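You operate a simulated robot arm through the tools that you are given. There is no shell and no other tool.

You run a simulated robot arm. Do the job below in one go: nothing can be reset, and whatever is moved stays where it is left.

## Task
Plug the tub, fill it to the line and soak the blue sock roll and the white towel.
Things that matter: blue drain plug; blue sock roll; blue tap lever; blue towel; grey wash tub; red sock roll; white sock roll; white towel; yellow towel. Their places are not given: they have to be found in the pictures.

It is judged by the outcome, as a careful person would: the job done as asked, and still so three seconds after it is handed in. It fails if anything else is knocked over, pushed out of place, dropped, spilled or broken. Flat cloth is picked up by pressing the open fingertips on it (5 to 10 N) and closing them slowly along it; thin cloth reads only 2 to 8 mm in the jaws.

## Robot
A 7-joint arm with a two-finger parallel gripper, fixed in place. Base frame: the origin is on the floor under the middle of its stand, x ahead of it, y to its left, z up; the work surface is at about z = 0.846. Lengths are in m, angles in rad, forces in N, time in s.
It reaches about 1.524 m from its shoulder. Its first joint turns from -2.601 to 2.601 rad. Payload 3.5 kg.
The tool frame sits at the grasp point between the pads (the TCP): z along the fingers, y along the line on which they close. The tips reach 0.023 m beyond it. Largest opening 0.094 m; finger width 0.038, thickness 0.01; the body of the gripper, 0.054 by 0.096 m, starts 0.039 m behind the TCP.
Orientation is told as [roll, pitch, yaw] about the base's x, y, z axes, in that order, counted from this pose: with the fingers straight down and closing along the base's y, the tool's x points along the base's -x, its y along +y and its z along -z.

## Interface
- The arm moves only by the tool nudge_tool. Its argument "steps" is a list of rows, each a list of 7 numbers: the shift along the tool's x, y, z in cm, then the turn, a rotation vector about the tool's x, y, z in rad, then the closure in counts, from 0 (fully open) to 255 (shut). In form: [[dx, dy, dz, ax, ay, az, jaw], ...]. A call has 1 to 20 rows; each row is the pose to reach, as a shift and turn from the pose commanded when the call began, along the tool's axes at that moment. Rows are played at 5 a second. More than 0.05 m and 0.15 rad between two rows, or a gripper value outside its range, and nothing of the call is played. A pose out of reach is approached as far as the arm can. The call stops where the force on the tool passes 40 N (or 10 N more than at its start, if that is more) or the arm is blocked; 0.2 s more then pass. The fingers move at their own pace (about 0.153 m/s each) and stop on an object; they squeeze with about 25 N. The grip force told is the motor's: it shows also when the fingers shut on nothing. Time passes only in rows, and 0.2 s behind the last, so rows that repeat a pose let the fingers close. It gives the time, the measured TCP pose, the force on the tool (base axes), the opening and the grip force at its end, in the units of the frame above (readings bear some noise), with the torque about the TCP (base axes, N m) and any sound that the robot's microphone picked up.
- Cameras (640 x 400 px; columns grow to the right, rows downward): "scene" is fixed at [0.222, -0.5001, 1.6008]; the picture's right is [0.44, -0.90, 0.00], its down [-0.51, -0.24, -0.83] and it looks along [0.74, 0.36, -0.56] (base axes); focal length 276 px, centre (320, 200). "wrist" rides on the gripper at [0.086, 0.016, -0.075] in the tool frame; the picture's right is [-0.18, 0.98, 0.00], its down [-0.58, -0.11, -0.81] and it looks along [-0.79, -0.15, 0.59] (tool axes); focal length 243 px, centre (320, 200).
- camera(camera): a new picture of that camera. It takes no simulated time.
- locate(camera, pixels): for up to 12 pixels [column, row] of the newest picture of that camera ("zoom" is the newest enlarged one), the place [x, y, z] in the base frame of the surface seen there, good to about 0.002 m. It takes no simulated time.
- zoom(camera, box): a new picture of the part [left, top, right, bottom] of that camera's present view, enlarged. It takes no simulated time.
- job_done(): hands the job in; it is judged then, once.

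Unless the task says otherwise, let go and move clear before handing in.

The tools are called after "Request:" as a command line: name --pt "numbers of a row" for each row, then --argument value for the rest, lists and objects as JSON in quotes. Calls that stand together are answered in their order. nudge_tool: Moves the arm, as the interface text tells. Its arguments: {"type":"object","properties":{"steps":{"type":"array"}},"required":["steps"]} The other tools are called the same way: camera (camera) takes a picture; locate (camera, pixels) gives the place of the surface under pixels of a picture; zoom (camera, box) takes an enlarged picture of a part of a camera's view; job_done () hands the job in.

At the start:

```text
time: 0.0
tcp_pos: [0.9708, 0.5125, 1.2987]
tool_rot: [0.005, -0.007, 0.0]
force: [0.2, 0.0, 0.2]
torque: [-0.01, -0.02, 0.0]
grip_width: 0.0939
finger_force: 0.0
```

scene: 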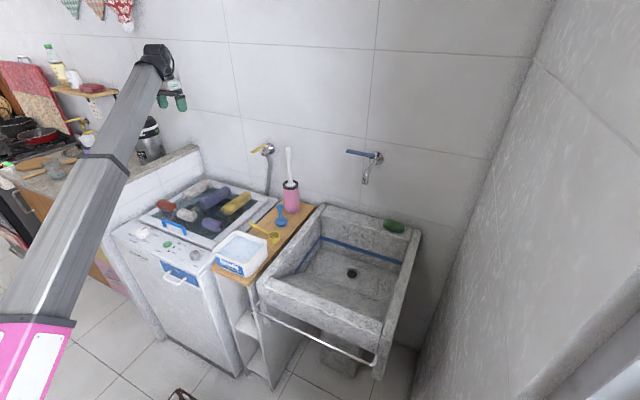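
wrist: 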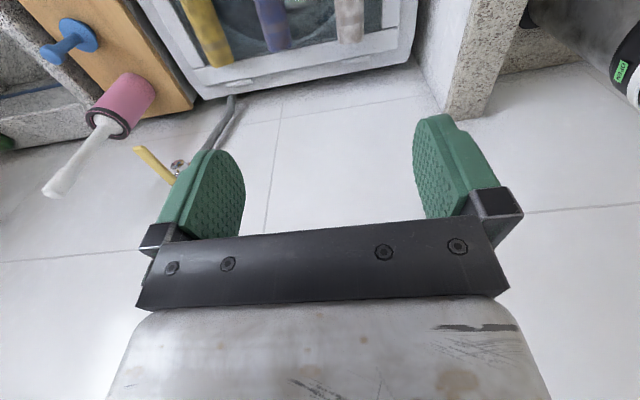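

The scene shows the tub at about (350,270) with a dark drain hole near (352,272), a blue lever tap at (365,155), and cloth rolls on the washer lid near (205,205). I'll zoom in for details first.

Request:
zoom --camera "scene" --box '[110, 160, 330, 290]'

Request:
zoom --camera "scene" --box '[240, 130, 440, 380]'

```text
2.91 times, centred on (220, 225) of scene
```

zoom: 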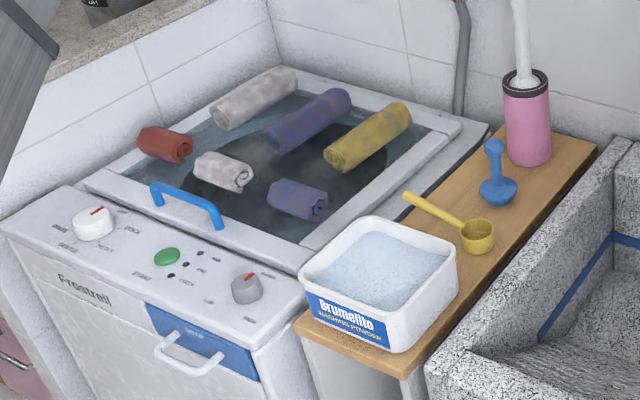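

```text
1.60 times, centred on (340, 255) of scene
```

zoom: 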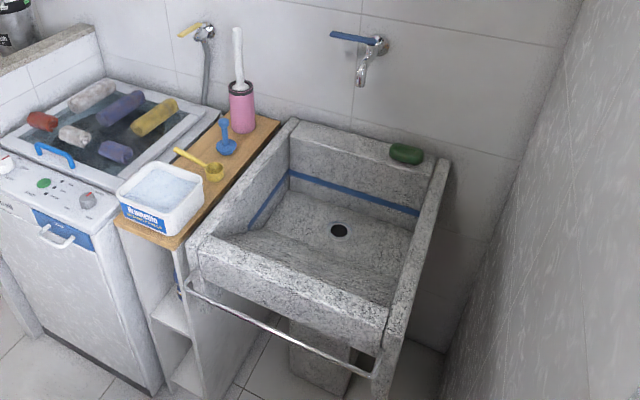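

The blue plug with a knob stands on the wooden shelf at about (281,218) in the scene. The washer lid holds towels (long rolls) and sock rolls (short). I'll measure the tub points first from the newest zoom.

Request:
locate --camera "zoom" --pixels '[[339, 231], [330, 224], [348, 238], [290, 172], [420, 212], [250, 222], [293, 122], [440, 163], [200, 240], [385, 318], [405, 153], [300, 240]]'

Request:
zoom --camera "scene" --box '[330, 130, 410, 200]'

```text
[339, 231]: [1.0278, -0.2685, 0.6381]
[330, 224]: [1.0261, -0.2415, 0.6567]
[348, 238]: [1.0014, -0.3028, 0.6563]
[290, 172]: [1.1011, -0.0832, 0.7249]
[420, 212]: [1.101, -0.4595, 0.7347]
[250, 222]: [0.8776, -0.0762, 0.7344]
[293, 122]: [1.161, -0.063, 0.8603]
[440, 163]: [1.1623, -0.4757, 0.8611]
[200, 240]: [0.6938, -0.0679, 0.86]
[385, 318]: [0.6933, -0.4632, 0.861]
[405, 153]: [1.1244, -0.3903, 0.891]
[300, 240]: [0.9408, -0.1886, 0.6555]
```

```text
5.71 times, centred on (370, 165) of scene
```

zoom: 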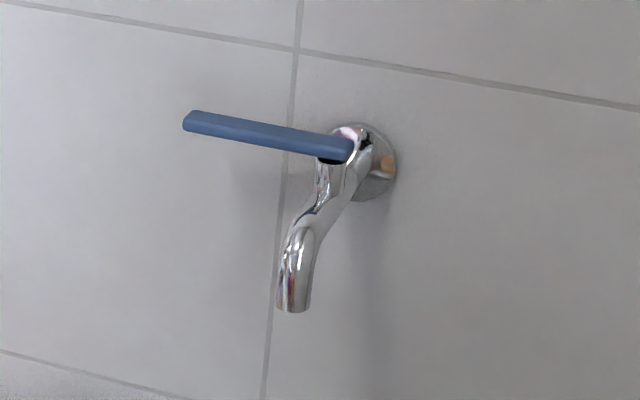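

Request:
locate --camera "zoom" --pixels '[[190, 120], [195, 128], [230, 125], [270, 133], [310, 142], [343, 148], [345, 155], [350, 133], [300, 250], [290, 305], [385, 150], [100, 150]]'

Request:
zoom --camera "scene" --box '[230, 180, 310, 230]'

```text
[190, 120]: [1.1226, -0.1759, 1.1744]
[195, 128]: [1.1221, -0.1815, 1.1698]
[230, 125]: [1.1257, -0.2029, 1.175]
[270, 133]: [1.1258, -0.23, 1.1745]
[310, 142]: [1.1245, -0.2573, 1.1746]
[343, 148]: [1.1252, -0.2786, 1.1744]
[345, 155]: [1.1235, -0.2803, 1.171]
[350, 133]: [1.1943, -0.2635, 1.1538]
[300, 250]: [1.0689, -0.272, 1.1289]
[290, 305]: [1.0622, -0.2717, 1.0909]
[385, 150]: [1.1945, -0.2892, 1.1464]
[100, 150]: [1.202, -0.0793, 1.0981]
```

```text
8.00 times, centred on (270, 205) of scene
```

zoom: 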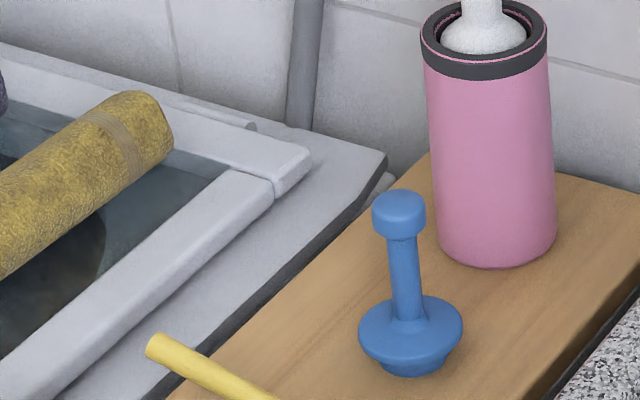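

Request:
locate --camera "zoom" --pixels '[[400, 200], [400, 220], [375, 215], [425, 215], [405, 270], [408, 310], [365, 330], [460, 330], [410, 350], [410, 373], [500, 320], [495, 240]]'

Request:
zoom --camera "scene" --box '[150, 175, 270, 250]'

```text
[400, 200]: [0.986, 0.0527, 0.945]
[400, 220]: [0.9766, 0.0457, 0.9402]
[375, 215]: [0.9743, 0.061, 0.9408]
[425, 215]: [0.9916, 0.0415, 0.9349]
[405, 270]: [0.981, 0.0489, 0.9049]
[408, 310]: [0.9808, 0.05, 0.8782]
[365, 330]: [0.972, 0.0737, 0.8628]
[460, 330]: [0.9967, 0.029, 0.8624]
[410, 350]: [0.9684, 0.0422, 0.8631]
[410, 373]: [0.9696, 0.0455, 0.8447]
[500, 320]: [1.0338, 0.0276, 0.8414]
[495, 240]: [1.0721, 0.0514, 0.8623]
```

```text
5.33 times, centred on (210, 212) of scene
```

zoom: 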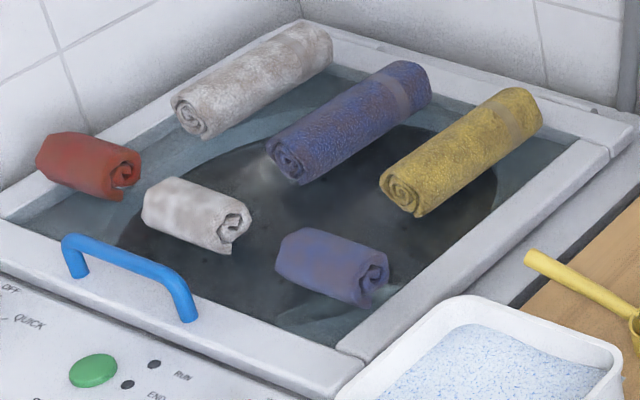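

Request:
locate --camera "zoom" --pixels '[[330, 255], [285, 250], [375, 270], [320, 235], [345, 265], [360, 300], [300, 290], [250, 80], [185, 100], [310, 35], [205, 130], [320, 310]]'

Request:
zoom --camera "scene" --box '[310, 240, 410, 310]'

```text
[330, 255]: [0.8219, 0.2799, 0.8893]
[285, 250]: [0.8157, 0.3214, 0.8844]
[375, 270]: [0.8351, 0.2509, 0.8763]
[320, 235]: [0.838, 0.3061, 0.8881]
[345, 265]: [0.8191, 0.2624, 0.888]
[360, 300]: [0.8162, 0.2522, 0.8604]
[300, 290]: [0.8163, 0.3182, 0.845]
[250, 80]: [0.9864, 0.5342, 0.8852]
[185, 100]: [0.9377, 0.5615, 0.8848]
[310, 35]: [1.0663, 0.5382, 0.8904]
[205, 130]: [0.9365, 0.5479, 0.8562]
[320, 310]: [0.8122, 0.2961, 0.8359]
```

```text
5.71 times, centred on (360, 275) of scene
```

zoom: 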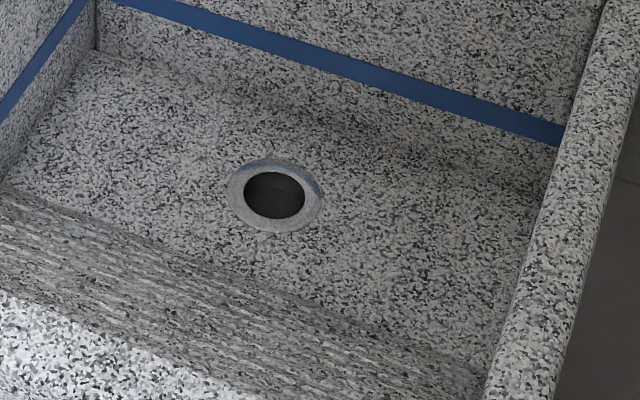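

Request:
locate --camera "zoom" --pixels '[[230, 192], [322, 200], [272, 160], [275, 230], [243, 195], [306, 198], [274, 171], [274, 219], [98, 45], [555, 130], [330, 60], [330, 75]]'

Request:
zoom --camera "scene" --box '[150, 175, 270, 250]'

```text
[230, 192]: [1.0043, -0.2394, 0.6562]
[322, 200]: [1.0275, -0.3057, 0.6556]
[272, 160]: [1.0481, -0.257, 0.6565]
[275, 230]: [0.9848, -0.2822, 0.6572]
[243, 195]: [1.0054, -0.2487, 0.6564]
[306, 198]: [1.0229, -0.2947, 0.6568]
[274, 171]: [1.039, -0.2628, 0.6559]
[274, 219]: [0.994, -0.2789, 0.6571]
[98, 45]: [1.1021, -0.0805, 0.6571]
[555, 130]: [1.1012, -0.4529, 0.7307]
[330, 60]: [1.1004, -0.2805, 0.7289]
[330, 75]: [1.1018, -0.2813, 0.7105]
```

```text
5.33 times, centred on (210, 212) of scene
```

zoom: 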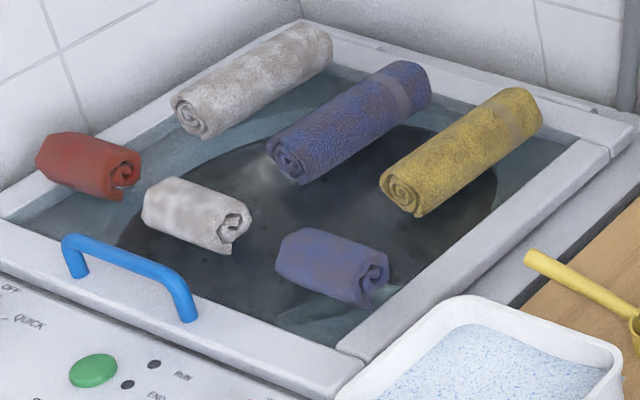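

Drain centre works out at about (1.016, -0.271, 0.6565) and the plug at (0.985, 0.05), knob top z≈0.947. I'll check the washboard slope, the brush height and the towel outline before moving.

Request:
locate --camera "scene" --pixels '[[340, 283], [330, 292], [325, 297], [320, 303], [315, 309], [308, 316], [289, 150], [290, 182], [291, 210], [365, 305], [340, 312], [398, 222]]'

Request:
locate --camera "zoom" --pixels '[[172, 100], [195, 90], [215, 115], [230, 75], [260, 90], [290, 75], [330, 55], [305, 25], [230, 140], [150, 110], [60, 215], [300, 20]]'

```text
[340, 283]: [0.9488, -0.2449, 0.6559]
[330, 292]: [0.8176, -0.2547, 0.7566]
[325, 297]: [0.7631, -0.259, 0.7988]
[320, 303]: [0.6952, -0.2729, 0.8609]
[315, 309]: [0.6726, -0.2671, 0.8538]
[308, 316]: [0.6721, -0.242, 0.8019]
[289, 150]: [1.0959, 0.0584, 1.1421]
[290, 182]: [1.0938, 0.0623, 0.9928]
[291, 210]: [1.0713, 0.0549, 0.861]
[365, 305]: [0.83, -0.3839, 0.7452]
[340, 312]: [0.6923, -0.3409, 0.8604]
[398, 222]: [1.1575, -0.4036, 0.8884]
```

```text
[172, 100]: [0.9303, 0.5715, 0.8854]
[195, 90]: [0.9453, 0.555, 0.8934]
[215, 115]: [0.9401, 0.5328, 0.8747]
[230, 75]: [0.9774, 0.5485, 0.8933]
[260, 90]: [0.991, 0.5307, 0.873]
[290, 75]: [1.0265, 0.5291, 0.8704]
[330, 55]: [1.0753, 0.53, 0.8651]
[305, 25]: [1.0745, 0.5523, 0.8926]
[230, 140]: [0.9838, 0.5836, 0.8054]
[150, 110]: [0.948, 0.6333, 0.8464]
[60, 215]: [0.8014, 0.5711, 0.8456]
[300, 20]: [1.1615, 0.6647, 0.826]
```

The washboard slopes from (0.947, z 0.656) up to the front rim, and the brush tip stands at (1.096, 0.058, ~1.15). I'll move above and in front of the plug with a backward tilt of 0.35 rad, which also keeps the gripper clear of the spout later.

Request:
nudge_tool --pt "0.6 -3.8 0.5 0 -0.03 0 0" --pt "1.2 -7.7 1 0 -0.06 0 0" --pt "1.8 -11.5 2 0 -0.09 0 0" --pt "2.4 -15.4 3 0 -0.12 0 0" --pt "3 -19.2 5 0 -0.15 0 0" --pt "3.6 -23 7 0 -0.18 0 0" --pt "4.2 -27 9 0 -0.21 0 0" --pt "4.8 -31 11 0 -0.24 0 0" --pt "5.4 -35 13 0 -0.27 0 0" --pt "6 -39 15 0 -0.3 0 0" --pt "6.5 -43 17 0 -0.32 0 0" --pt "7 -46.2 19 0 -0.345 0 0" --pt "7 -46.2 19 0 -0.345 0 0"

```text
time: 2.8
tcp_pos: [0.8998, 0.049, 1.1073]
tool_rot: [0.003, -0.355, -0.003]
force: [-1.1, 0.2, -0.3]
torque: [-0.02, -0.02, 0.01]
grip_width: 0.094
finger_force: 0.0
```

Request:
camera --camera "wrist"

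Request:
camera --camera "scene"

```text
taken
```

wrist: 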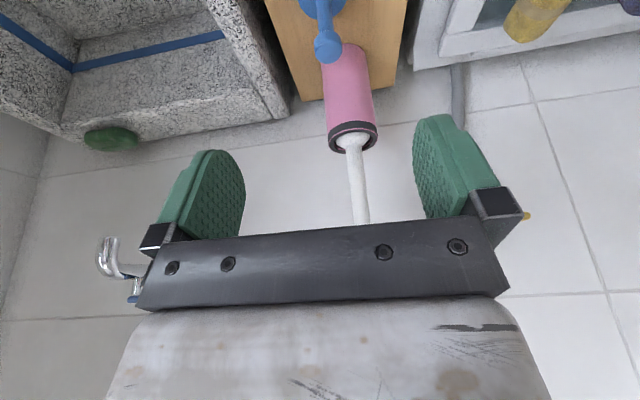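

```text
taken
```

scene: 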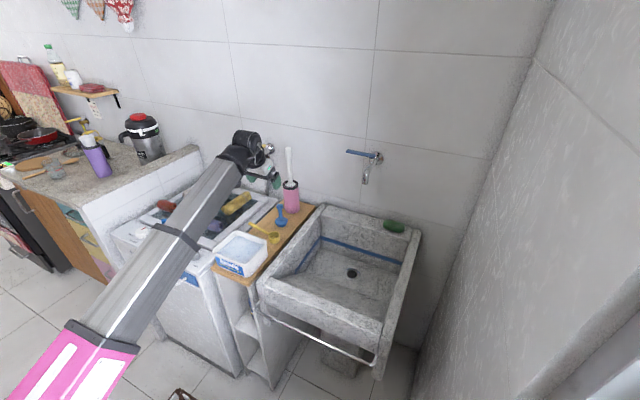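

The wrist view shows the plug near the top at (325,30) with the knob at (328,45). I'll measure it from this angle as well.

Request:
zoom --camera "wrist" --box '[270, 0, 390, 75]'

```text
5.33 times, centred on (330, 38) of wrist
```

zoom: 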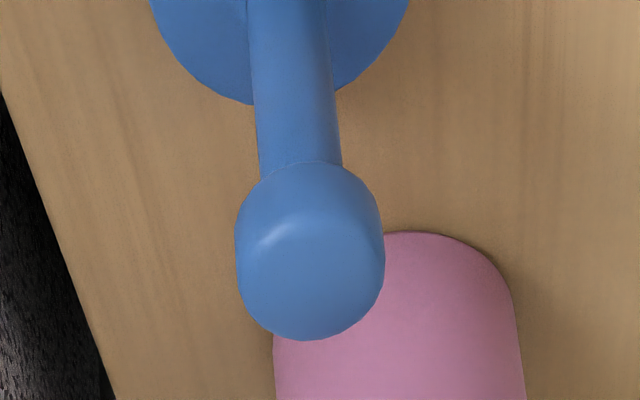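

Request:
locate --camera "zoom" --pixels '[[310, 270], [245, 270], [380, 270], [310, 330], [310, 200], [295, 100], [258, 100], [330, 100], [200, 60], [380, 60], [250, 95], [400, 260]]'

```text
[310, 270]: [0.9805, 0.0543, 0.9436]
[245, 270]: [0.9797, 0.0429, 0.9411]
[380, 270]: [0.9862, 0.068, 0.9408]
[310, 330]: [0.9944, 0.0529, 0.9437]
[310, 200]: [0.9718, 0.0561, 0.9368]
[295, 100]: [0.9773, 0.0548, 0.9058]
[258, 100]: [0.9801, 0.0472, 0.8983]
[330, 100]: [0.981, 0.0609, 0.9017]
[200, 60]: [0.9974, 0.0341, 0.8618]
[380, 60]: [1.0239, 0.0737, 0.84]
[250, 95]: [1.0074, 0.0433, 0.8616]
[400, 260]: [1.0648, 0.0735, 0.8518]
```

Request:
zoom --camera "scene" --box '[200, 195, 320, 285]'

```text
4.44 times, centred on (260, 240) of scene
```

zoom: 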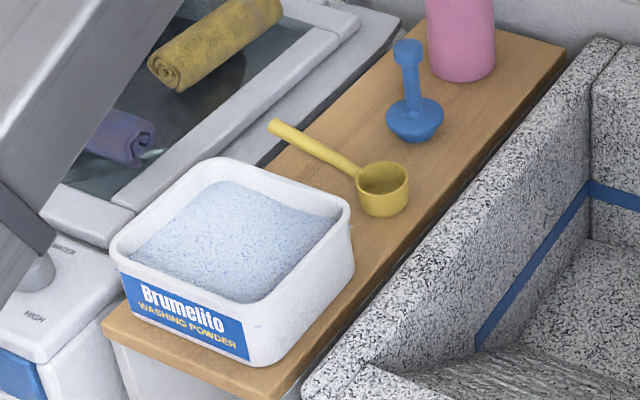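

Request:
locate --camera "zoom" --pixels '[[348, 205], [220, 162], [115, 245], [265, 302], [272, 122], [355, 172], [405, 172], [360, 190], [395, 205], [240, 250], [385, 165], [330, 160]]'

```text
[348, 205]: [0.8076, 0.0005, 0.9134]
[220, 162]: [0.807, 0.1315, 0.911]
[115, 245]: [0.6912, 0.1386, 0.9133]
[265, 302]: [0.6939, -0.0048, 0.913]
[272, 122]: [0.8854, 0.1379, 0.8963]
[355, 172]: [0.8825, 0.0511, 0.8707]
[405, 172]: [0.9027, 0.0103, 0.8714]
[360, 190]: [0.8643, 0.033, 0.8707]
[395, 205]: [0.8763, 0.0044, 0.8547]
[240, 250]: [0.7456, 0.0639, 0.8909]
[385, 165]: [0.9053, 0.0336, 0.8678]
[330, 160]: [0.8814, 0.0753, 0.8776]
```

The powder box (top z 0.913) and scoop (handle up to z 0.896 at (0.885,0.138)) are close on the near side, so I'll lessen the tilt to 0.30 and first hover above the knob at (0.985, 0.054).

Request:
nudge_tool --pt "-1.3 0.1 2.8 0 0.015 0 0" --pt "-2.5 0.2 5.6 0 0.03 0 0" --pt "-3.7 0.4 8.4 0 0.045 0 0" --pt "-4.96 0.5 11.1 0 0.055 0 0" --pt "-4.96 0.5 11.1 0 0.055 0 0"

Request:
camera --camera "wrist"

Request:
zoom --camera "scene" --box '[200, 150, 340, 240]'

```text
time: 4.0
tcp_pos: [0.9868, 0.0576, 1.0199]
tool_rot: [0.003, -0.297, 0.0]
force: [-0.6, -0.3, -0.3]
torque: [0.0, 0.0, -0.02]
grip_width: 0.0941
finger_force: 0.1
```

```text
taken
```

wrist: 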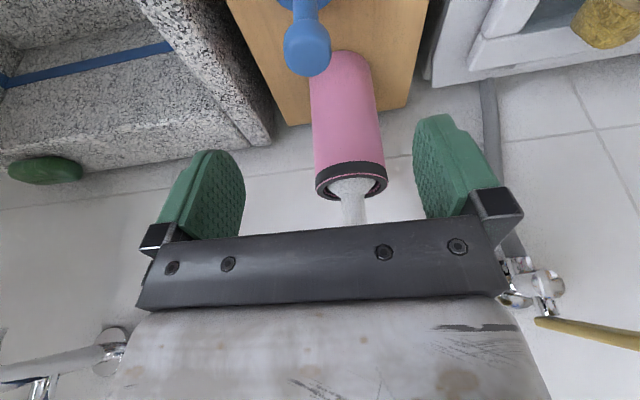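

```text
4.44 times, centred on (270, 195) of scene
```

zoom: 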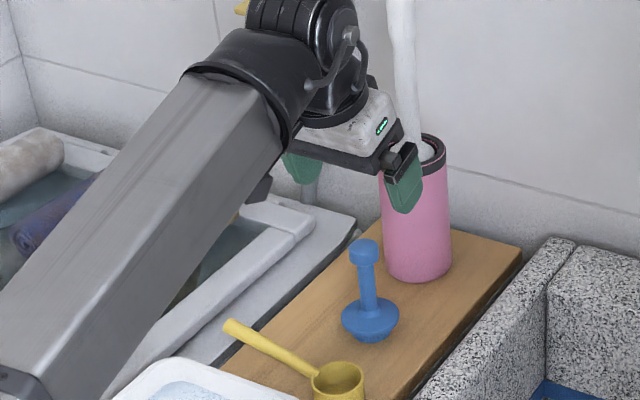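

The knob appears at (307,50), consistent with the plug axis at (0.985, 0.054). I'll go straight down around the stem with the jaws open and then look.

Request:
nudge_tool --pt "0.6 -0.2 1.9 0 0 0 0" --pt "1.2 -0.36 3.8 0 0 0 0" --pt "1.8 -0.36 5.7 0 0 0 0" --pt "2.4 -0.36 7.6 0 0 0 0" --pt "3.0 -0.36 9.5 0 0 0 0" --pt "3.68 -0.36 11.4 0 0 0 0" --pt "3.68 -0.36 11.4 0 0 0 0"

Request:
camera --camera "wrist"

Request:
zoom --camera "scene" --box '[200, 170, 340, 260]'

```text
time: 5.5
tcp_pos: [0.9845, 0.0527, 0.9065]
tool_rot: [0.006, -0.305, -0.003]
force: [-2.3, 0.0, 19.1]
torque: [0.06, 0.15, 0.0]
grip_width: 0.094
finger_force: 0.1
stopped in row 7: the force on the tool passed its limit at 46 N (the readings are from after the stop); the commanded pose is now the measured one
```

```text
taken
```

wrist: 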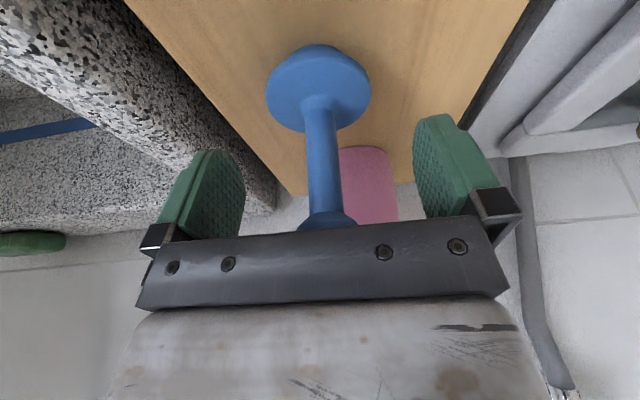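

```text
4.44 times, centred on (270, 215) of scene
```

zoom: 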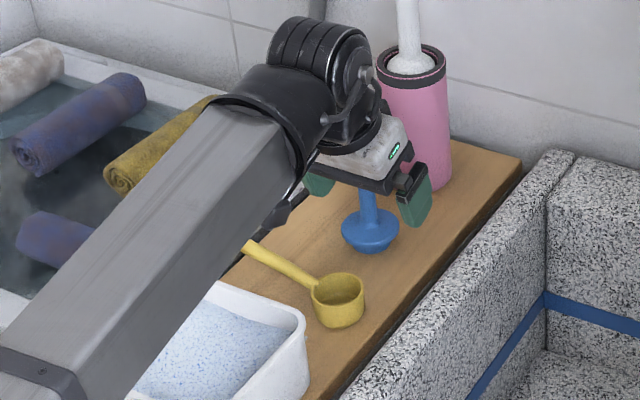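

The bar of the gripper touched the knob top (46 N), so the TCP is too low. I'll back up 1.2 cm vertically, then close slowly on the knob/stem.

Request:
nudge_tool --pt "-0.18 0 -0.6 0 0 0 0" --pt "-0.36 0.1 -1.15 0 0 0 0" --pt "-0.36 0.1 -1.15 0 0 0 0"

Request:
camera --camera "wrist"

```text
time: 6.3
tcp_pos: [0.9844, 0.053, 0.9162]
tool_rot: [0.004, -0.302, -0.002]
force: [-0.2, -0.5, -0.5]
torque: [0.0, 0.0, 0.05]
grip_width: 0.0939
finger_force: 0.1
```

```text
taken
```

wrist: 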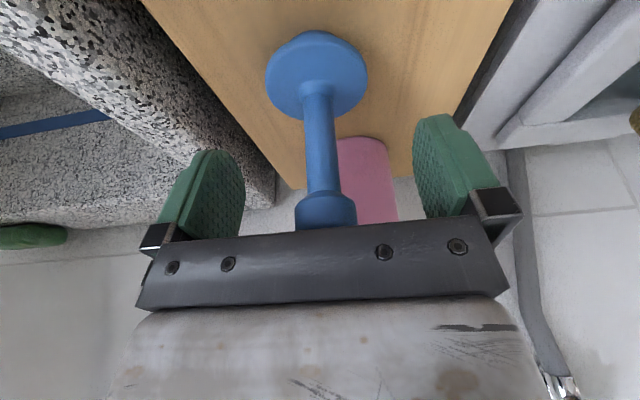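

Now free of load; the knob sits at the pads' root at (325,212). I'll raise another 1.8 cm so that the pad centres hold the knob, then close.

Request:
nudge_tool --pt "-0.27 0.05 -0.9 0 0 0 0" --pt "-0.54 0.1 -1.75 0 0 0 0" --pt "-0.54 0.1 -1.75 0 0 0 60" --pt "-0.54 0.1 -1.75 0 0 0 110" --pt "-0.54 0.1 -1.75 0 0 0 140" --pt "-0.54 0.1 -1.75 0 0 0 160"

Request:
camera --camera "wrist"

```text
time: 7.7
tcp_pos: [0.9851, 0.054, 0.9358]
tool_rot: [0.003, -0.305, -0.002]
force: [0.0, -0.3, 0.6]
torque: [0.05, -0.01, 0.03]
grip_width: 0.0353
finger_force: 0.1
```

```text
taken
```

wrist: 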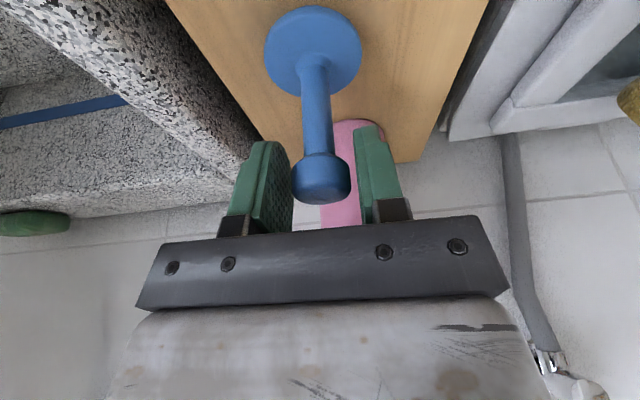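

The knob at (321,178) sits well between the pads. I'll close until it is held.

Request:
nudge_tool --pt "0 0 0 0 0 0 175" --pt "0 0 0 0 0 0 190" --pt "0 0 0 0 0 0 210" --pt "0 0 0 0 0 0 255" --pt "0 0 0 0 0 0 255"

```text
time: 8.9
tcp_pos: [0.9857, 0.0534, 0.9353]
tool_rot: [0.004, -0.304, -0.002]
force: [0.4, -0.8, -0.3]
torque: [-0.02, 0.01, -0.02]
grip_width: 0.027
finger_force: 25.3
```

Held at 27 mm with 25 N. I'll lift straight up about 9.5 cm, checking the grip.

Request:
nudge_tool --pt "-0.5 0 -1.5 0 0 0 255" --pt "-0.95 0 -3.02 0 0 0 255" --pt "-1.4 0 -4.5 0 0 0 255" --pt "-1.9 0 -6.04 0 0 0 255" --pt "-2.4 0 -7.5 0 0 0 255" --pt "-2.84 0 -9.06 0 0 0 255" --pt "-2.84 0 -9.06 0 0 0 255"

Request:
camera --camera "wrist"

Request:
zoom --camera "scene" --box '[200, 150, 340, 240]'

```text
time: 10.5
tcp_pos: [0.985, 0.0536, 1.029]
tool_rot: [0.004, -0.305, -0.003]
force: [-0.1, -0.3, -1.3]
torque: [-0.01, 0.0, 0.01]
grip_width: 0.0273
finger_force: 24.6
```

```text
taken
```

wrist: 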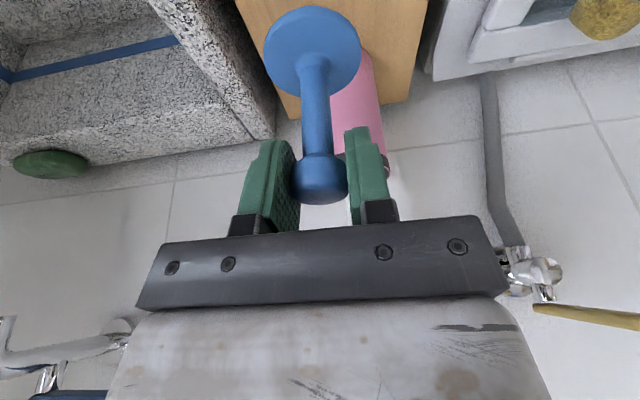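

```text
4.44 times, centred on (270, 195) of scene
```

zoom: 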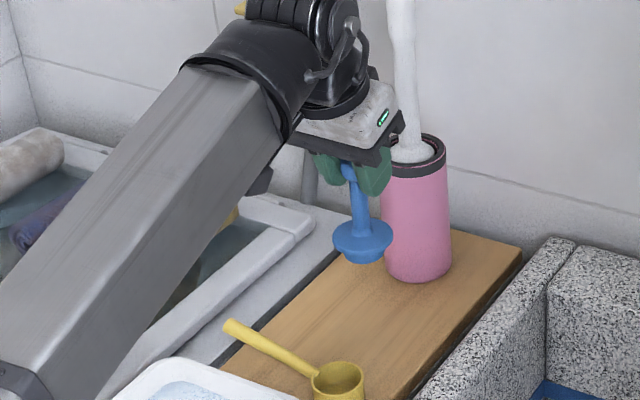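

The plug hangs upright in the jaws. Next I'll carry it over the tub, staying in front of the spout.

Request:
nudge_tool --pt "0.5 -3 -0.16 0 0 0 255" --pt "1.05 -6.5 -0.33 0 0 0 255" --pt "1.6 -10 -0.5 0 0 0 255" --pt "2.1 -13.5 -0.66 0 0 0 255" --pt "2.65 -17 -0.83 0 0 0 255" --pt "3.2 -20.5 -1 0 0 0 255" --pt "3.7 -24 -1.15 0 0 0 255" --pt "4.2 -27.5 -1.32 0 0 0 255" --pt "4.8 -30.5 -1.5 0 0 0 255" --pt "5.25 -32.5 -1.65 0 0 0 255" --pt "5.25 -32.5 -1.65 0 0 0 255"

Request:
camera --camera "wrist"

Request:
camera --camera "scene"

```text
time: 12.9
tcp_pos: [0.9289, -0.2722, 1.0271]
tool_rot: [0.005, -0.305, -0.002]
force: [0.1, -0.4, -1.2]
torque: [-0.01, -0.02, 0.0]
grip_width: 0.0273
finger_force: 25.3
```

```text
taken
```

wrist: 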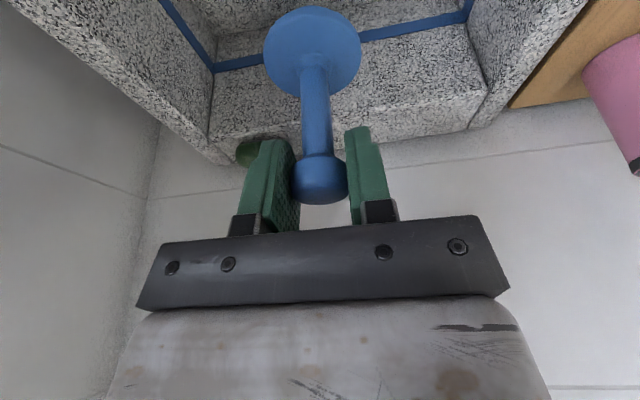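

```text
taken
```

scene: 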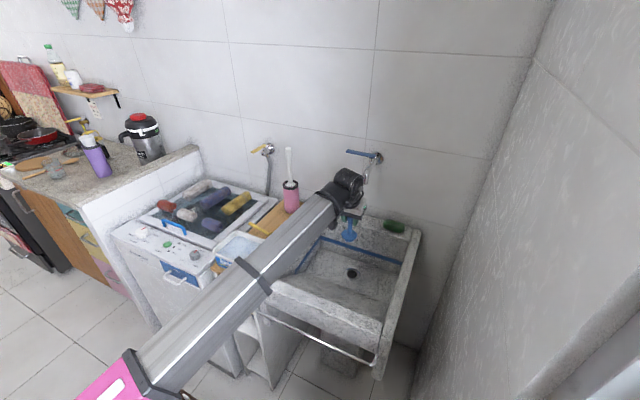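

I'll check the height of the forearm over the tub's front rim and powder box before lowering.

Request:
locate --camera "scene" --pixels '[[320, 215], [300, 240], [280, 255], [255, 285], [220, 310], [180, 345], [145, 375], [330, 195], [345, 185], [358, 180], [348, 232], [349, 240]]'

Request:
zoom --camera "scene" --box '[290, 140, 410, 260]'

```text
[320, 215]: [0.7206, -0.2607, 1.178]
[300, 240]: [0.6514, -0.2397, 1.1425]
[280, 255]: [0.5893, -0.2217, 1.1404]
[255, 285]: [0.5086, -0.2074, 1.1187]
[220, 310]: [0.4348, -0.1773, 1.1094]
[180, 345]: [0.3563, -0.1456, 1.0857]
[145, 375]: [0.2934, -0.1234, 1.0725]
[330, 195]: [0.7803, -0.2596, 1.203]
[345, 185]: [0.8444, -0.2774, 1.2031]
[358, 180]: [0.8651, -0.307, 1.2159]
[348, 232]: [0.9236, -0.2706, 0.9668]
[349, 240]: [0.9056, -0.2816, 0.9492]
```

```text
3.33 times, centred on (350, 200) of scene
```

zoom: 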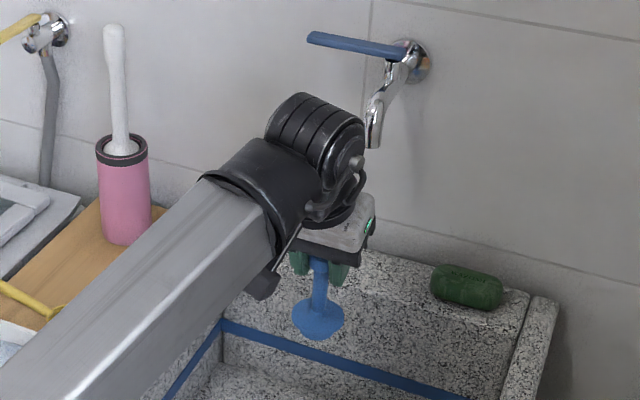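

The forearm is well above the tub rim now (z≈1.14 at x 0.65) and must be watched while lowering. I'll lower the plug into the tub basin in front of the spout, to TCP z≈0.87.

Request:
nudge_tool --pt "0.46 0 2.6 0 0 0 255" --pt "0.92 0 5.1 0 0 0 255" --pt "1.38 0 7.7 0 0 0 255" --pt "1.84 0 10.2 0 0 0 255" --pt "2.3 0 12.8 0 0 0 255" --pt "2.75 0 15.38 0 0 0 255" --pt "2.75 0 15.38 0 0 0 255"

Request:
camera --camera "scene"

Request:
camera --camera "wrist"

```text
time: 14.5
tcp_pos: [0.9497, -0.2709, 0.8724]
tool_rot: [0.003, -0.303, -0.002]
force: [0.5, 0.4, -1.2]
torque: [0.0, 0.01, 0.02]
grip_width: 0.027
finger_force: 25.2
```

```text
taken
```

scene: 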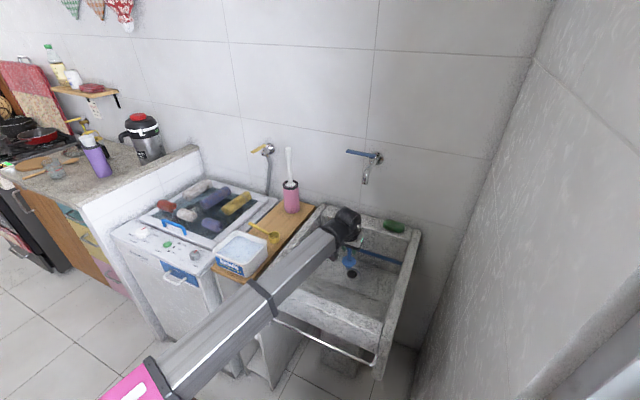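

```text
taken
```

wrist: 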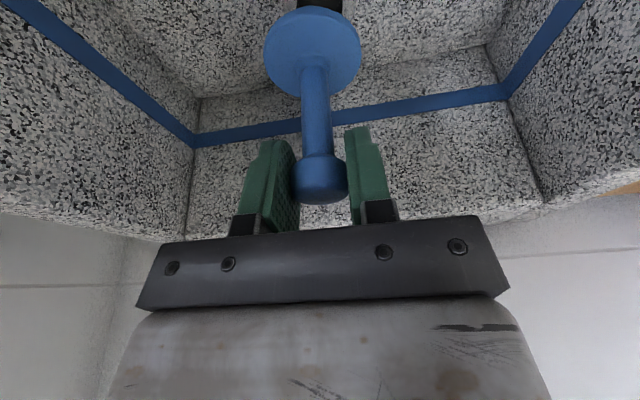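

Request:
zoom --camera "scene" --box '[220, 190, 400, 350]'

Request:
locate --camera "scene" --pixels '[[330, 240], [315, 255], [300, 270], [285, 285], [270, 300], [240, 320], [200, 355], [320, 262], [305, 277], [290, 292], [275, 310], [345, 215]]'

```text
2.50 times, centred on (310, 270) of scene
```

zoom: 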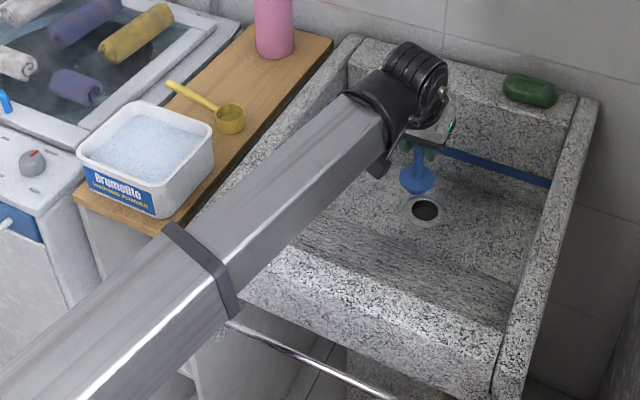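

```text
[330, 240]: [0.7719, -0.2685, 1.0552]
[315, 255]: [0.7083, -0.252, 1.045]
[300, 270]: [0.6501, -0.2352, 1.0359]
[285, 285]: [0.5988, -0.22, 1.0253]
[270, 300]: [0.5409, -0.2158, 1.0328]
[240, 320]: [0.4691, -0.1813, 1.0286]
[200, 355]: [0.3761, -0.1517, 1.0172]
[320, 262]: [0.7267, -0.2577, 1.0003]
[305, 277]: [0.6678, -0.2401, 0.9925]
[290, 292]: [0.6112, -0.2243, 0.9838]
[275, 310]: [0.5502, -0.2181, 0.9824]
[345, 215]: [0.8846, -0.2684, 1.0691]
```

Request:
locate --camera "zoom" --pixels '[[330, 205], [300, 240], [297, 232], [280, 258], [270, 262], [250, 285], [350, 185], [370, 165], [380, 170], [240, 300], [215, 270], [232, 310]]'

```text
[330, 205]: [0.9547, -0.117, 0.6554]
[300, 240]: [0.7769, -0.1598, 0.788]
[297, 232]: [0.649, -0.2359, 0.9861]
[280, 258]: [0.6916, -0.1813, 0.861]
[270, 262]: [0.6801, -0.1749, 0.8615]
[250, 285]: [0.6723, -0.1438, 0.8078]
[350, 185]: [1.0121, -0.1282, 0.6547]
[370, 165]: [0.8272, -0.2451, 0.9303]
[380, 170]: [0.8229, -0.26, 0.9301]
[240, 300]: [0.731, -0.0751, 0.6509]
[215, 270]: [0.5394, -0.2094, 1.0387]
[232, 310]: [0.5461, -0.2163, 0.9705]
```

The forearm's lower edge is at z≈0.985 at x 0.65, so there's room but not plenty. I'll move forward over the drain and down to TCP z≈0.82, then recheck.

Request:
nudge_tool --pt "-1.6 0 2.2 0 0 0 255" --pt "-3.2 0 4.5 0 0 0 255" --pt "-4.81 0 6.74 0 0 0 255" --pt "-4.81 0 6.74 0 0 0 255"

Request:
zoom --camera "scene" --box '[220, 190, 400, 350]'

Request:
camera --camera "wrist"

```text
time: 15.5
tcp_pos: [1.0162, -0.2704, 0.8227]
tool_rot: [0.004, -0.303, -0.001]
force: [0.1, -0.3, -0.9]
torque: [0.02, -0.02, 0.02]
grip_width: 0.0272
finger_force: 25.1
```

```text
2.50 times, centred on (310, 270) of scene
```

zoom: 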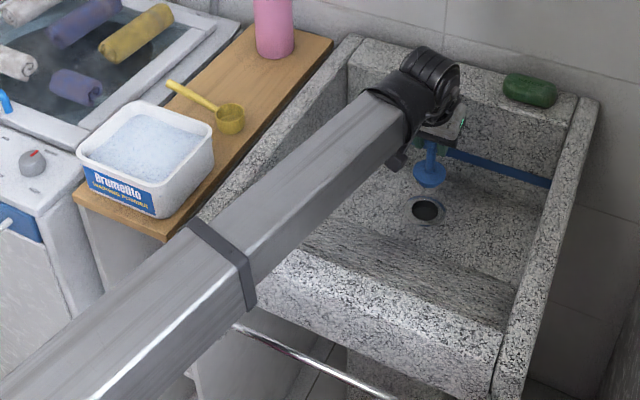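

```text
taken
```

wrist: 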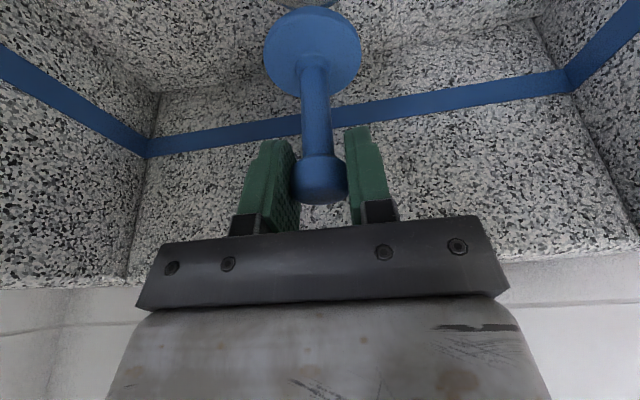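

Request:
locate --camera "zoom" --pixels '[[385, 155], [350, 190], [320, 215], [300, 235], [270, 265], [255, 285], [425, 215], [413, 210], [440, 210], [425, 202], [425, 225], [431, 180]]'

Request:
zoom --camera "wrist" --box '[250, 0, 380, 80]'

```text
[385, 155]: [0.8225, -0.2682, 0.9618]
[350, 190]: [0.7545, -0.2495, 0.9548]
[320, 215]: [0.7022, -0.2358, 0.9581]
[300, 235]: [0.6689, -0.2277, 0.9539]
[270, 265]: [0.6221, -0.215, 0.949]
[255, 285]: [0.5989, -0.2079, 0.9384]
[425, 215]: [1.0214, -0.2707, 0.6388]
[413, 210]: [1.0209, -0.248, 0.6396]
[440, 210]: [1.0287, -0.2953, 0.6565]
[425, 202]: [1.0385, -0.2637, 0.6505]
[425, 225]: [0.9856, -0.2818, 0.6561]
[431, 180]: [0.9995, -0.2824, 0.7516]
```

```text
4.92 times, centred on (315, 40) of wrist
```

zoom: 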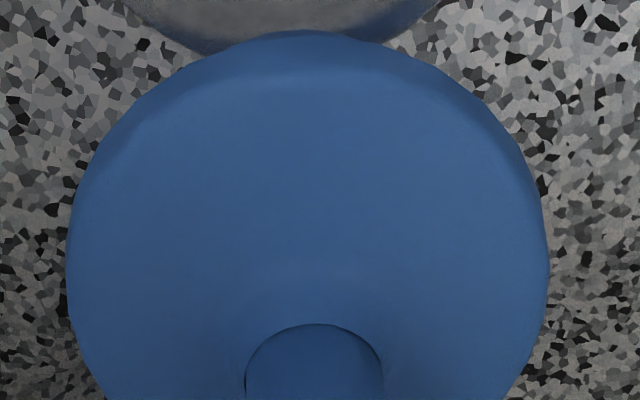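

Plug is above the hole and aligned in y; forearm lower edge ≈0.95 near the front rim. Lower slowly to TCP z≈0.77.

Request:
nudge_tool --pt "0.4 0 1.27 0 0 0 255" --pt "0.8 0 2.53 0 0 0 255" --pt "1.2 0 3.8 0 0 0 255" --pt "1.58 0 5.06 0 0 0 255" --pt "1.58 0 5.06 0 0 0 255"

Request:
zoom --camera "scene" --box '[220, 190, 400, 350]'

Request:
zoom --camera "scene" --box '[330, 240, 380, 290]'

```text
time: 16.7
tcp_pos: [1.0166, -0.2704, 0.7721]
tool_rot: [0.006, -0.303, -0.002]
force: [0.8, 0.3, -0.7]
torque: [0.01, 0.02, 0.03]
grip_width: 0.0273
finger_force: 24.7
```

```text
2.50 times, centred on (310, 270) of scene
```

zoom: 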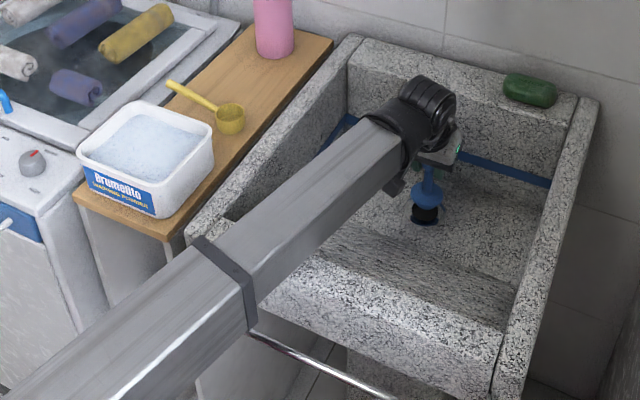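

```text
8.00 times, centred on (355, 265) of scene
```

zoom: 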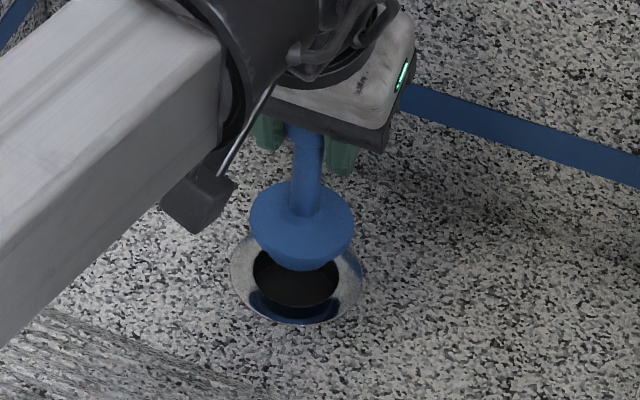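

Request:
zoom --camera "scene" --box '[270, 240, 350, 320]'

```text
5.00 times, centred on (310, 280) of scene
```

zoom: 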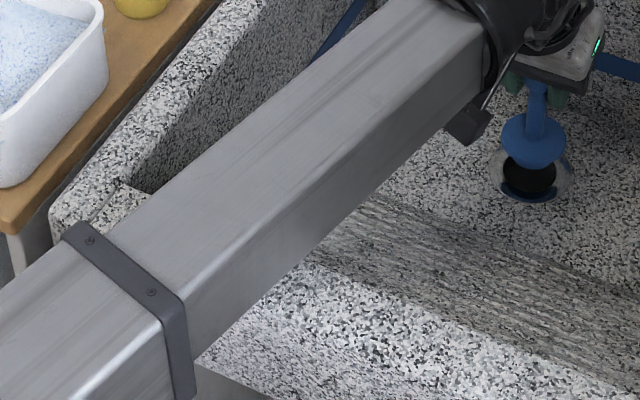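

Request:
locate --camera "zoom" --pixels '[[430, 125], [370, 185], [330, 225], [305, 252], [270, 285], [240, 310], [210, 340], [190, 375], [340, 180], [250, 250], [400, 20], [130, 215]]'

```text
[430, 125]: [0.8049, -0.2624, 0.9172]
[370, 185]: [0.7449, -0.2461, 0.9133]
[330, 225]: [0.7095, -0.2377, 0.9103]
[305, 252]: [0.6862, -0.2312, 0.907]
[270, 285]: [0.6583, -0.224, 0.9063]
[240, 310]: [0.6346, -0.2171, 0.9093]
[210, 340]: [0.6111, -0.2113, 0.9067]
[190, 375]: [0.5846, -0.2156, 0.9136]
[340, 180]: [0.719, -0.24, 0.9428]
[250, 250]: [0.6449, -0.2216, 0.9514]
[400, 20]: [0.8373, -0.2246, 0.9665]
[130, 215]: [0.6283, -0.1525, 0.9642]
```

The forearm's lower edge is z≈0.905 over the rim at 0.861, leaving enough for the last 3 cm. Lower to TCP z≈0.745 and read the force.

Request:
nudge_tool --pt "0.27 0 0.86 0 0 0 255" --pt "0.54 0 1.72 0 0 0 255" --pt "0.81 0 2.58 0 0 0 255" --pt "0.81 0 2.58 0 0 0 255"

Request:
zoom --camera "scene" --box '[330, 240, 380, 290]'

```text
time: 17.7
tcp_pos: [1.015, -0.2707, 0.7436]
tool_rot: [0.004, -0.304, -0.003]
force: [0.5, -0.3, -0.4]
torque: [0.02, 0.01, -0.03]
grip_width: 0.0273
finger_force: 25.4
```

```text
8.00 times, centred on (355, 265) of scene
```

zoom: 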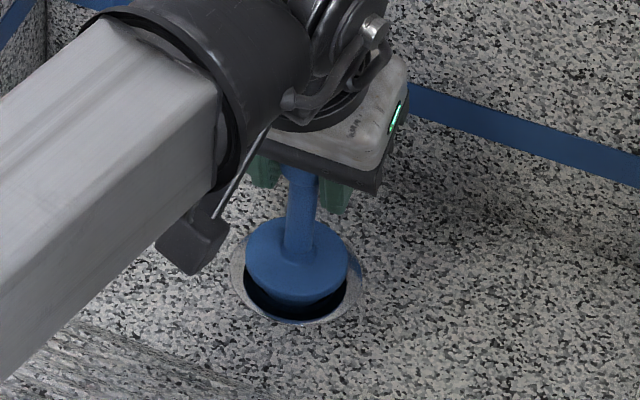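

The plug's cone is entering the hole at (297,280), no contact force yet. I'll keep going down in small steps.

Request:
nudge_tool --pt "0.08 0 0.25 0 0 0 255" --pt "0.15 0 0.5 0 0 0 255" --pt "0.22 0 0.72 0 0 0 255" --pt "0.22 0 0.72 0 0 0 255"

Request:
zoom --camera "scene" --box '[330, 240, 380, 290]'

```text
time: 18.7
tcp_pos: [1.0159, -0.2692, 0.736]
tool_rot: [0.006, -0.302, -0.003]
force: [0.8, 0.4, -1.3]
torque: [0.0, 0.03, 0.0]
grip_width: 0.0273
finger_force: 25.6
```

```text
8.00 times, centred on (355, 265) of scene
```

zoom: 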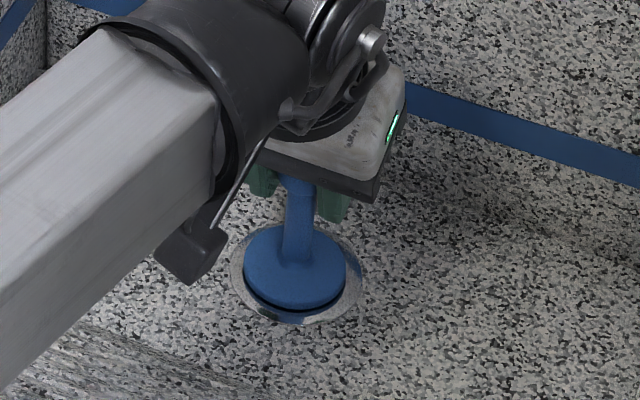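

Still no contact; flange at (295,268) is centred in the ring. Continue a few millimetres more.

Request:
nudge_tool --pt "0.06 0 0.2 0 0 0 255" --pt "0.12 0 0.4 0 0 0 255" --pt "0.18 0 0.6 0 0 0 255" --pt "0.18 0 0.6 0 0 0 255"

Request:
zoom --camera "scene" --box '[330, 240, 380, 290]'

Request:
zoom --camera "scene" --box '[270, 240, 350, 320]'

```text
time: 19.7
tcp_pos: [1.0157, -0.2701, 0.7319]
tool_rot: [0.004, -0.306, -0.002]
force: [-3.0, 0.0, 34.4]
torque: [-0.16, -0.02, 0.02]
grip_width: 0.0275
finger_force: 25.0
```

```text
8.00 times, centred on (355, 265) of scene
```

zoom: 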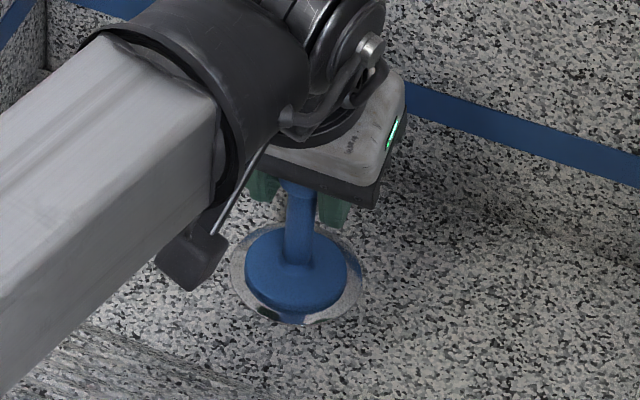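

```text
5.00 times, centred on (310, 280) of scene
```

zoom: 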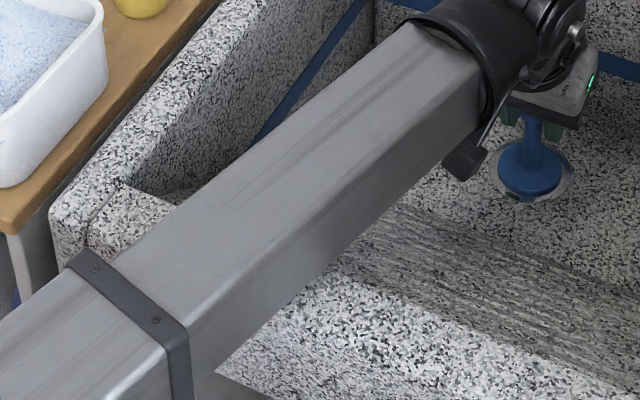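

34 N upward: the flange is seated flush on the drain ring at (295,265). I'll release and rise straight up.

Request:
nudge_tool --pt "0.18 0 0.4 0 0 0 200" --pt "0.1 0 0.3 0 0 0 120" --pt "0 0 0 0 0 0 40" --pt "0 0 0 0 0 0 0" --pt "-0.6 0 -1.9 0 0 0 0" --pt "-1.2 0 -3.8 0 0 0 0" --pt "-1.8 0 -5.7 0 0 0 0" --pt "-2.4 0 -7.6 0 0 0 0" --pt "-3 0 -9.5 0 0 0 0" --pt "-2.5 0 -11.5 0 0 0 0"

Request:
camera --camera "wrist"

Request:
zoom --camera "scene" --box '[320, 220, 400, 300]'

```text
time: 20.1
tcp_pos: [1.0158, -0.2695, 0.7308]
tool_rot: [0.005, -0.308, -0.003]
force: [-5.4, 3.6, 14.0]
torque: [-0.11, 0.26, -0.03]
grip_width: 0.0273
finger_force: 25.0
stopped in row 1: the force on the tool passed its limit at 50 N (the readings are from after the stop); the commanded pose is now the measured one
```

```text
taken
```

wrist: 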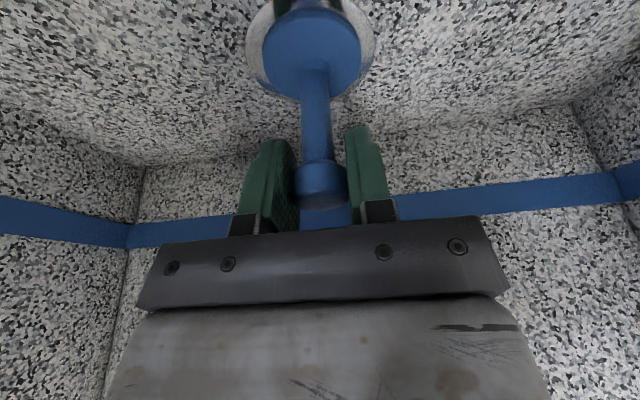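

```text
5.00 times, centred on (360, 260) of scene
```

zoom: 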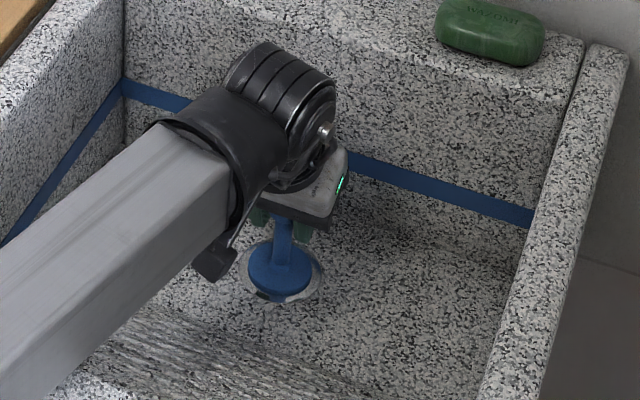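

My first row pushed 4 mm further and tripped the limit; the plug is still seated in the ring (wrist px (312,50)). Now just open, with no downward shift.

Request:
nudge_tool --pt "0 0 0 0 0 0 200" --pt "0 0 0 0 0 0 120" --pt "0 0 0 0 0 0 40" --pt "0 0 0 0 0 0 0" --pt "0 0 0 0 0 0 0"

Request:
camera --camera "wrist"

```text
time: 21.3
tcp_pos: [1.0164, -0.2701, 0.729]
tool_rot: [0.005, -0.307, 0.0]
force: [-0.1, 0.6, 0.0]
torque: [0.01, 0.0, 0.0]
grip_width: 0.094
finger_force: 0.0
```

```text
taken
```

wrist: 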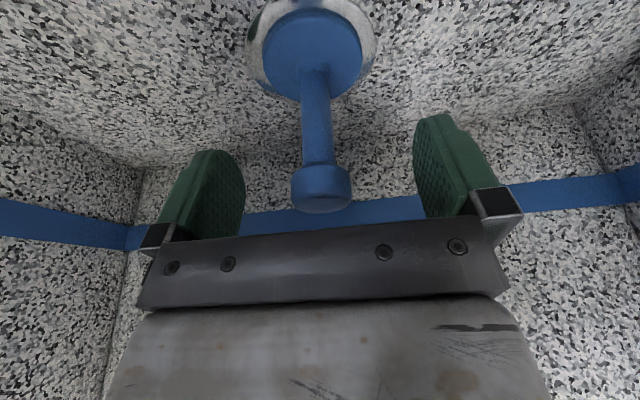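

Released with zero load; plug upright. Rising straight up 15 cm.

Request:
nudge_tool --pt "-0.45 0 -1.43 0 0 0 0" --pt "-0.9 0 -2.86 0 0 0 0" --pt "-1.4 0 -4.3 0 0 0 0" --pt "-1.8 0 -5.7 0 0 0 0" --pt "-2.7 0 -8.6 0 0 0 0" --pt "-3.6 0 -11.4 0 0 0 0" --pt "-4.5 0 -14.3 0 0 0 0" --pt "-4.5 0 -14.3 0 0 0 0"

Request:
camera --camera "wrist"

Request:
zoom --camera "scene" --box '[320, 220, 400, 300]'

```text
time: 23.1
tcp_pos: [1.0171, -0.2706, 0.8773]
tool_rot: [0.003, -0.308, -0.001]
force: [0.2, 0.1, -0.2]
torque: [0.0, 0.04, 0.01]
grip_width: 0.0941
finger_force: 0.1
```

```text
taken
```

wrist: 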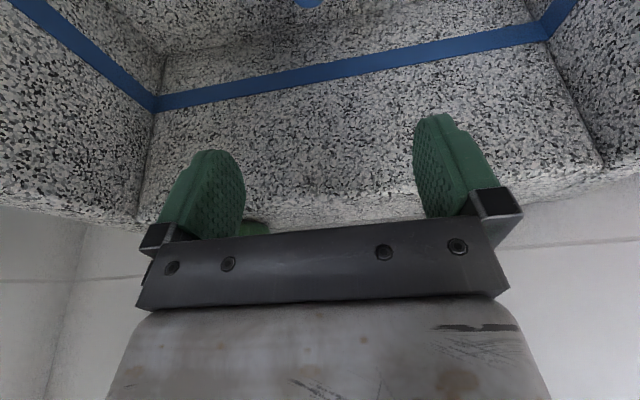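

```text
5.00 times, centred on (360, 260) of scene
```

zoom: 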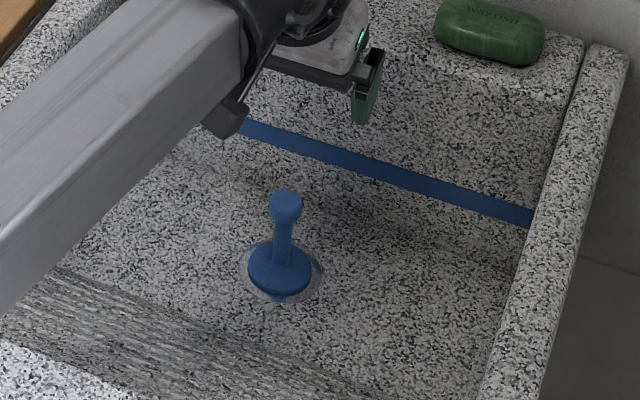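

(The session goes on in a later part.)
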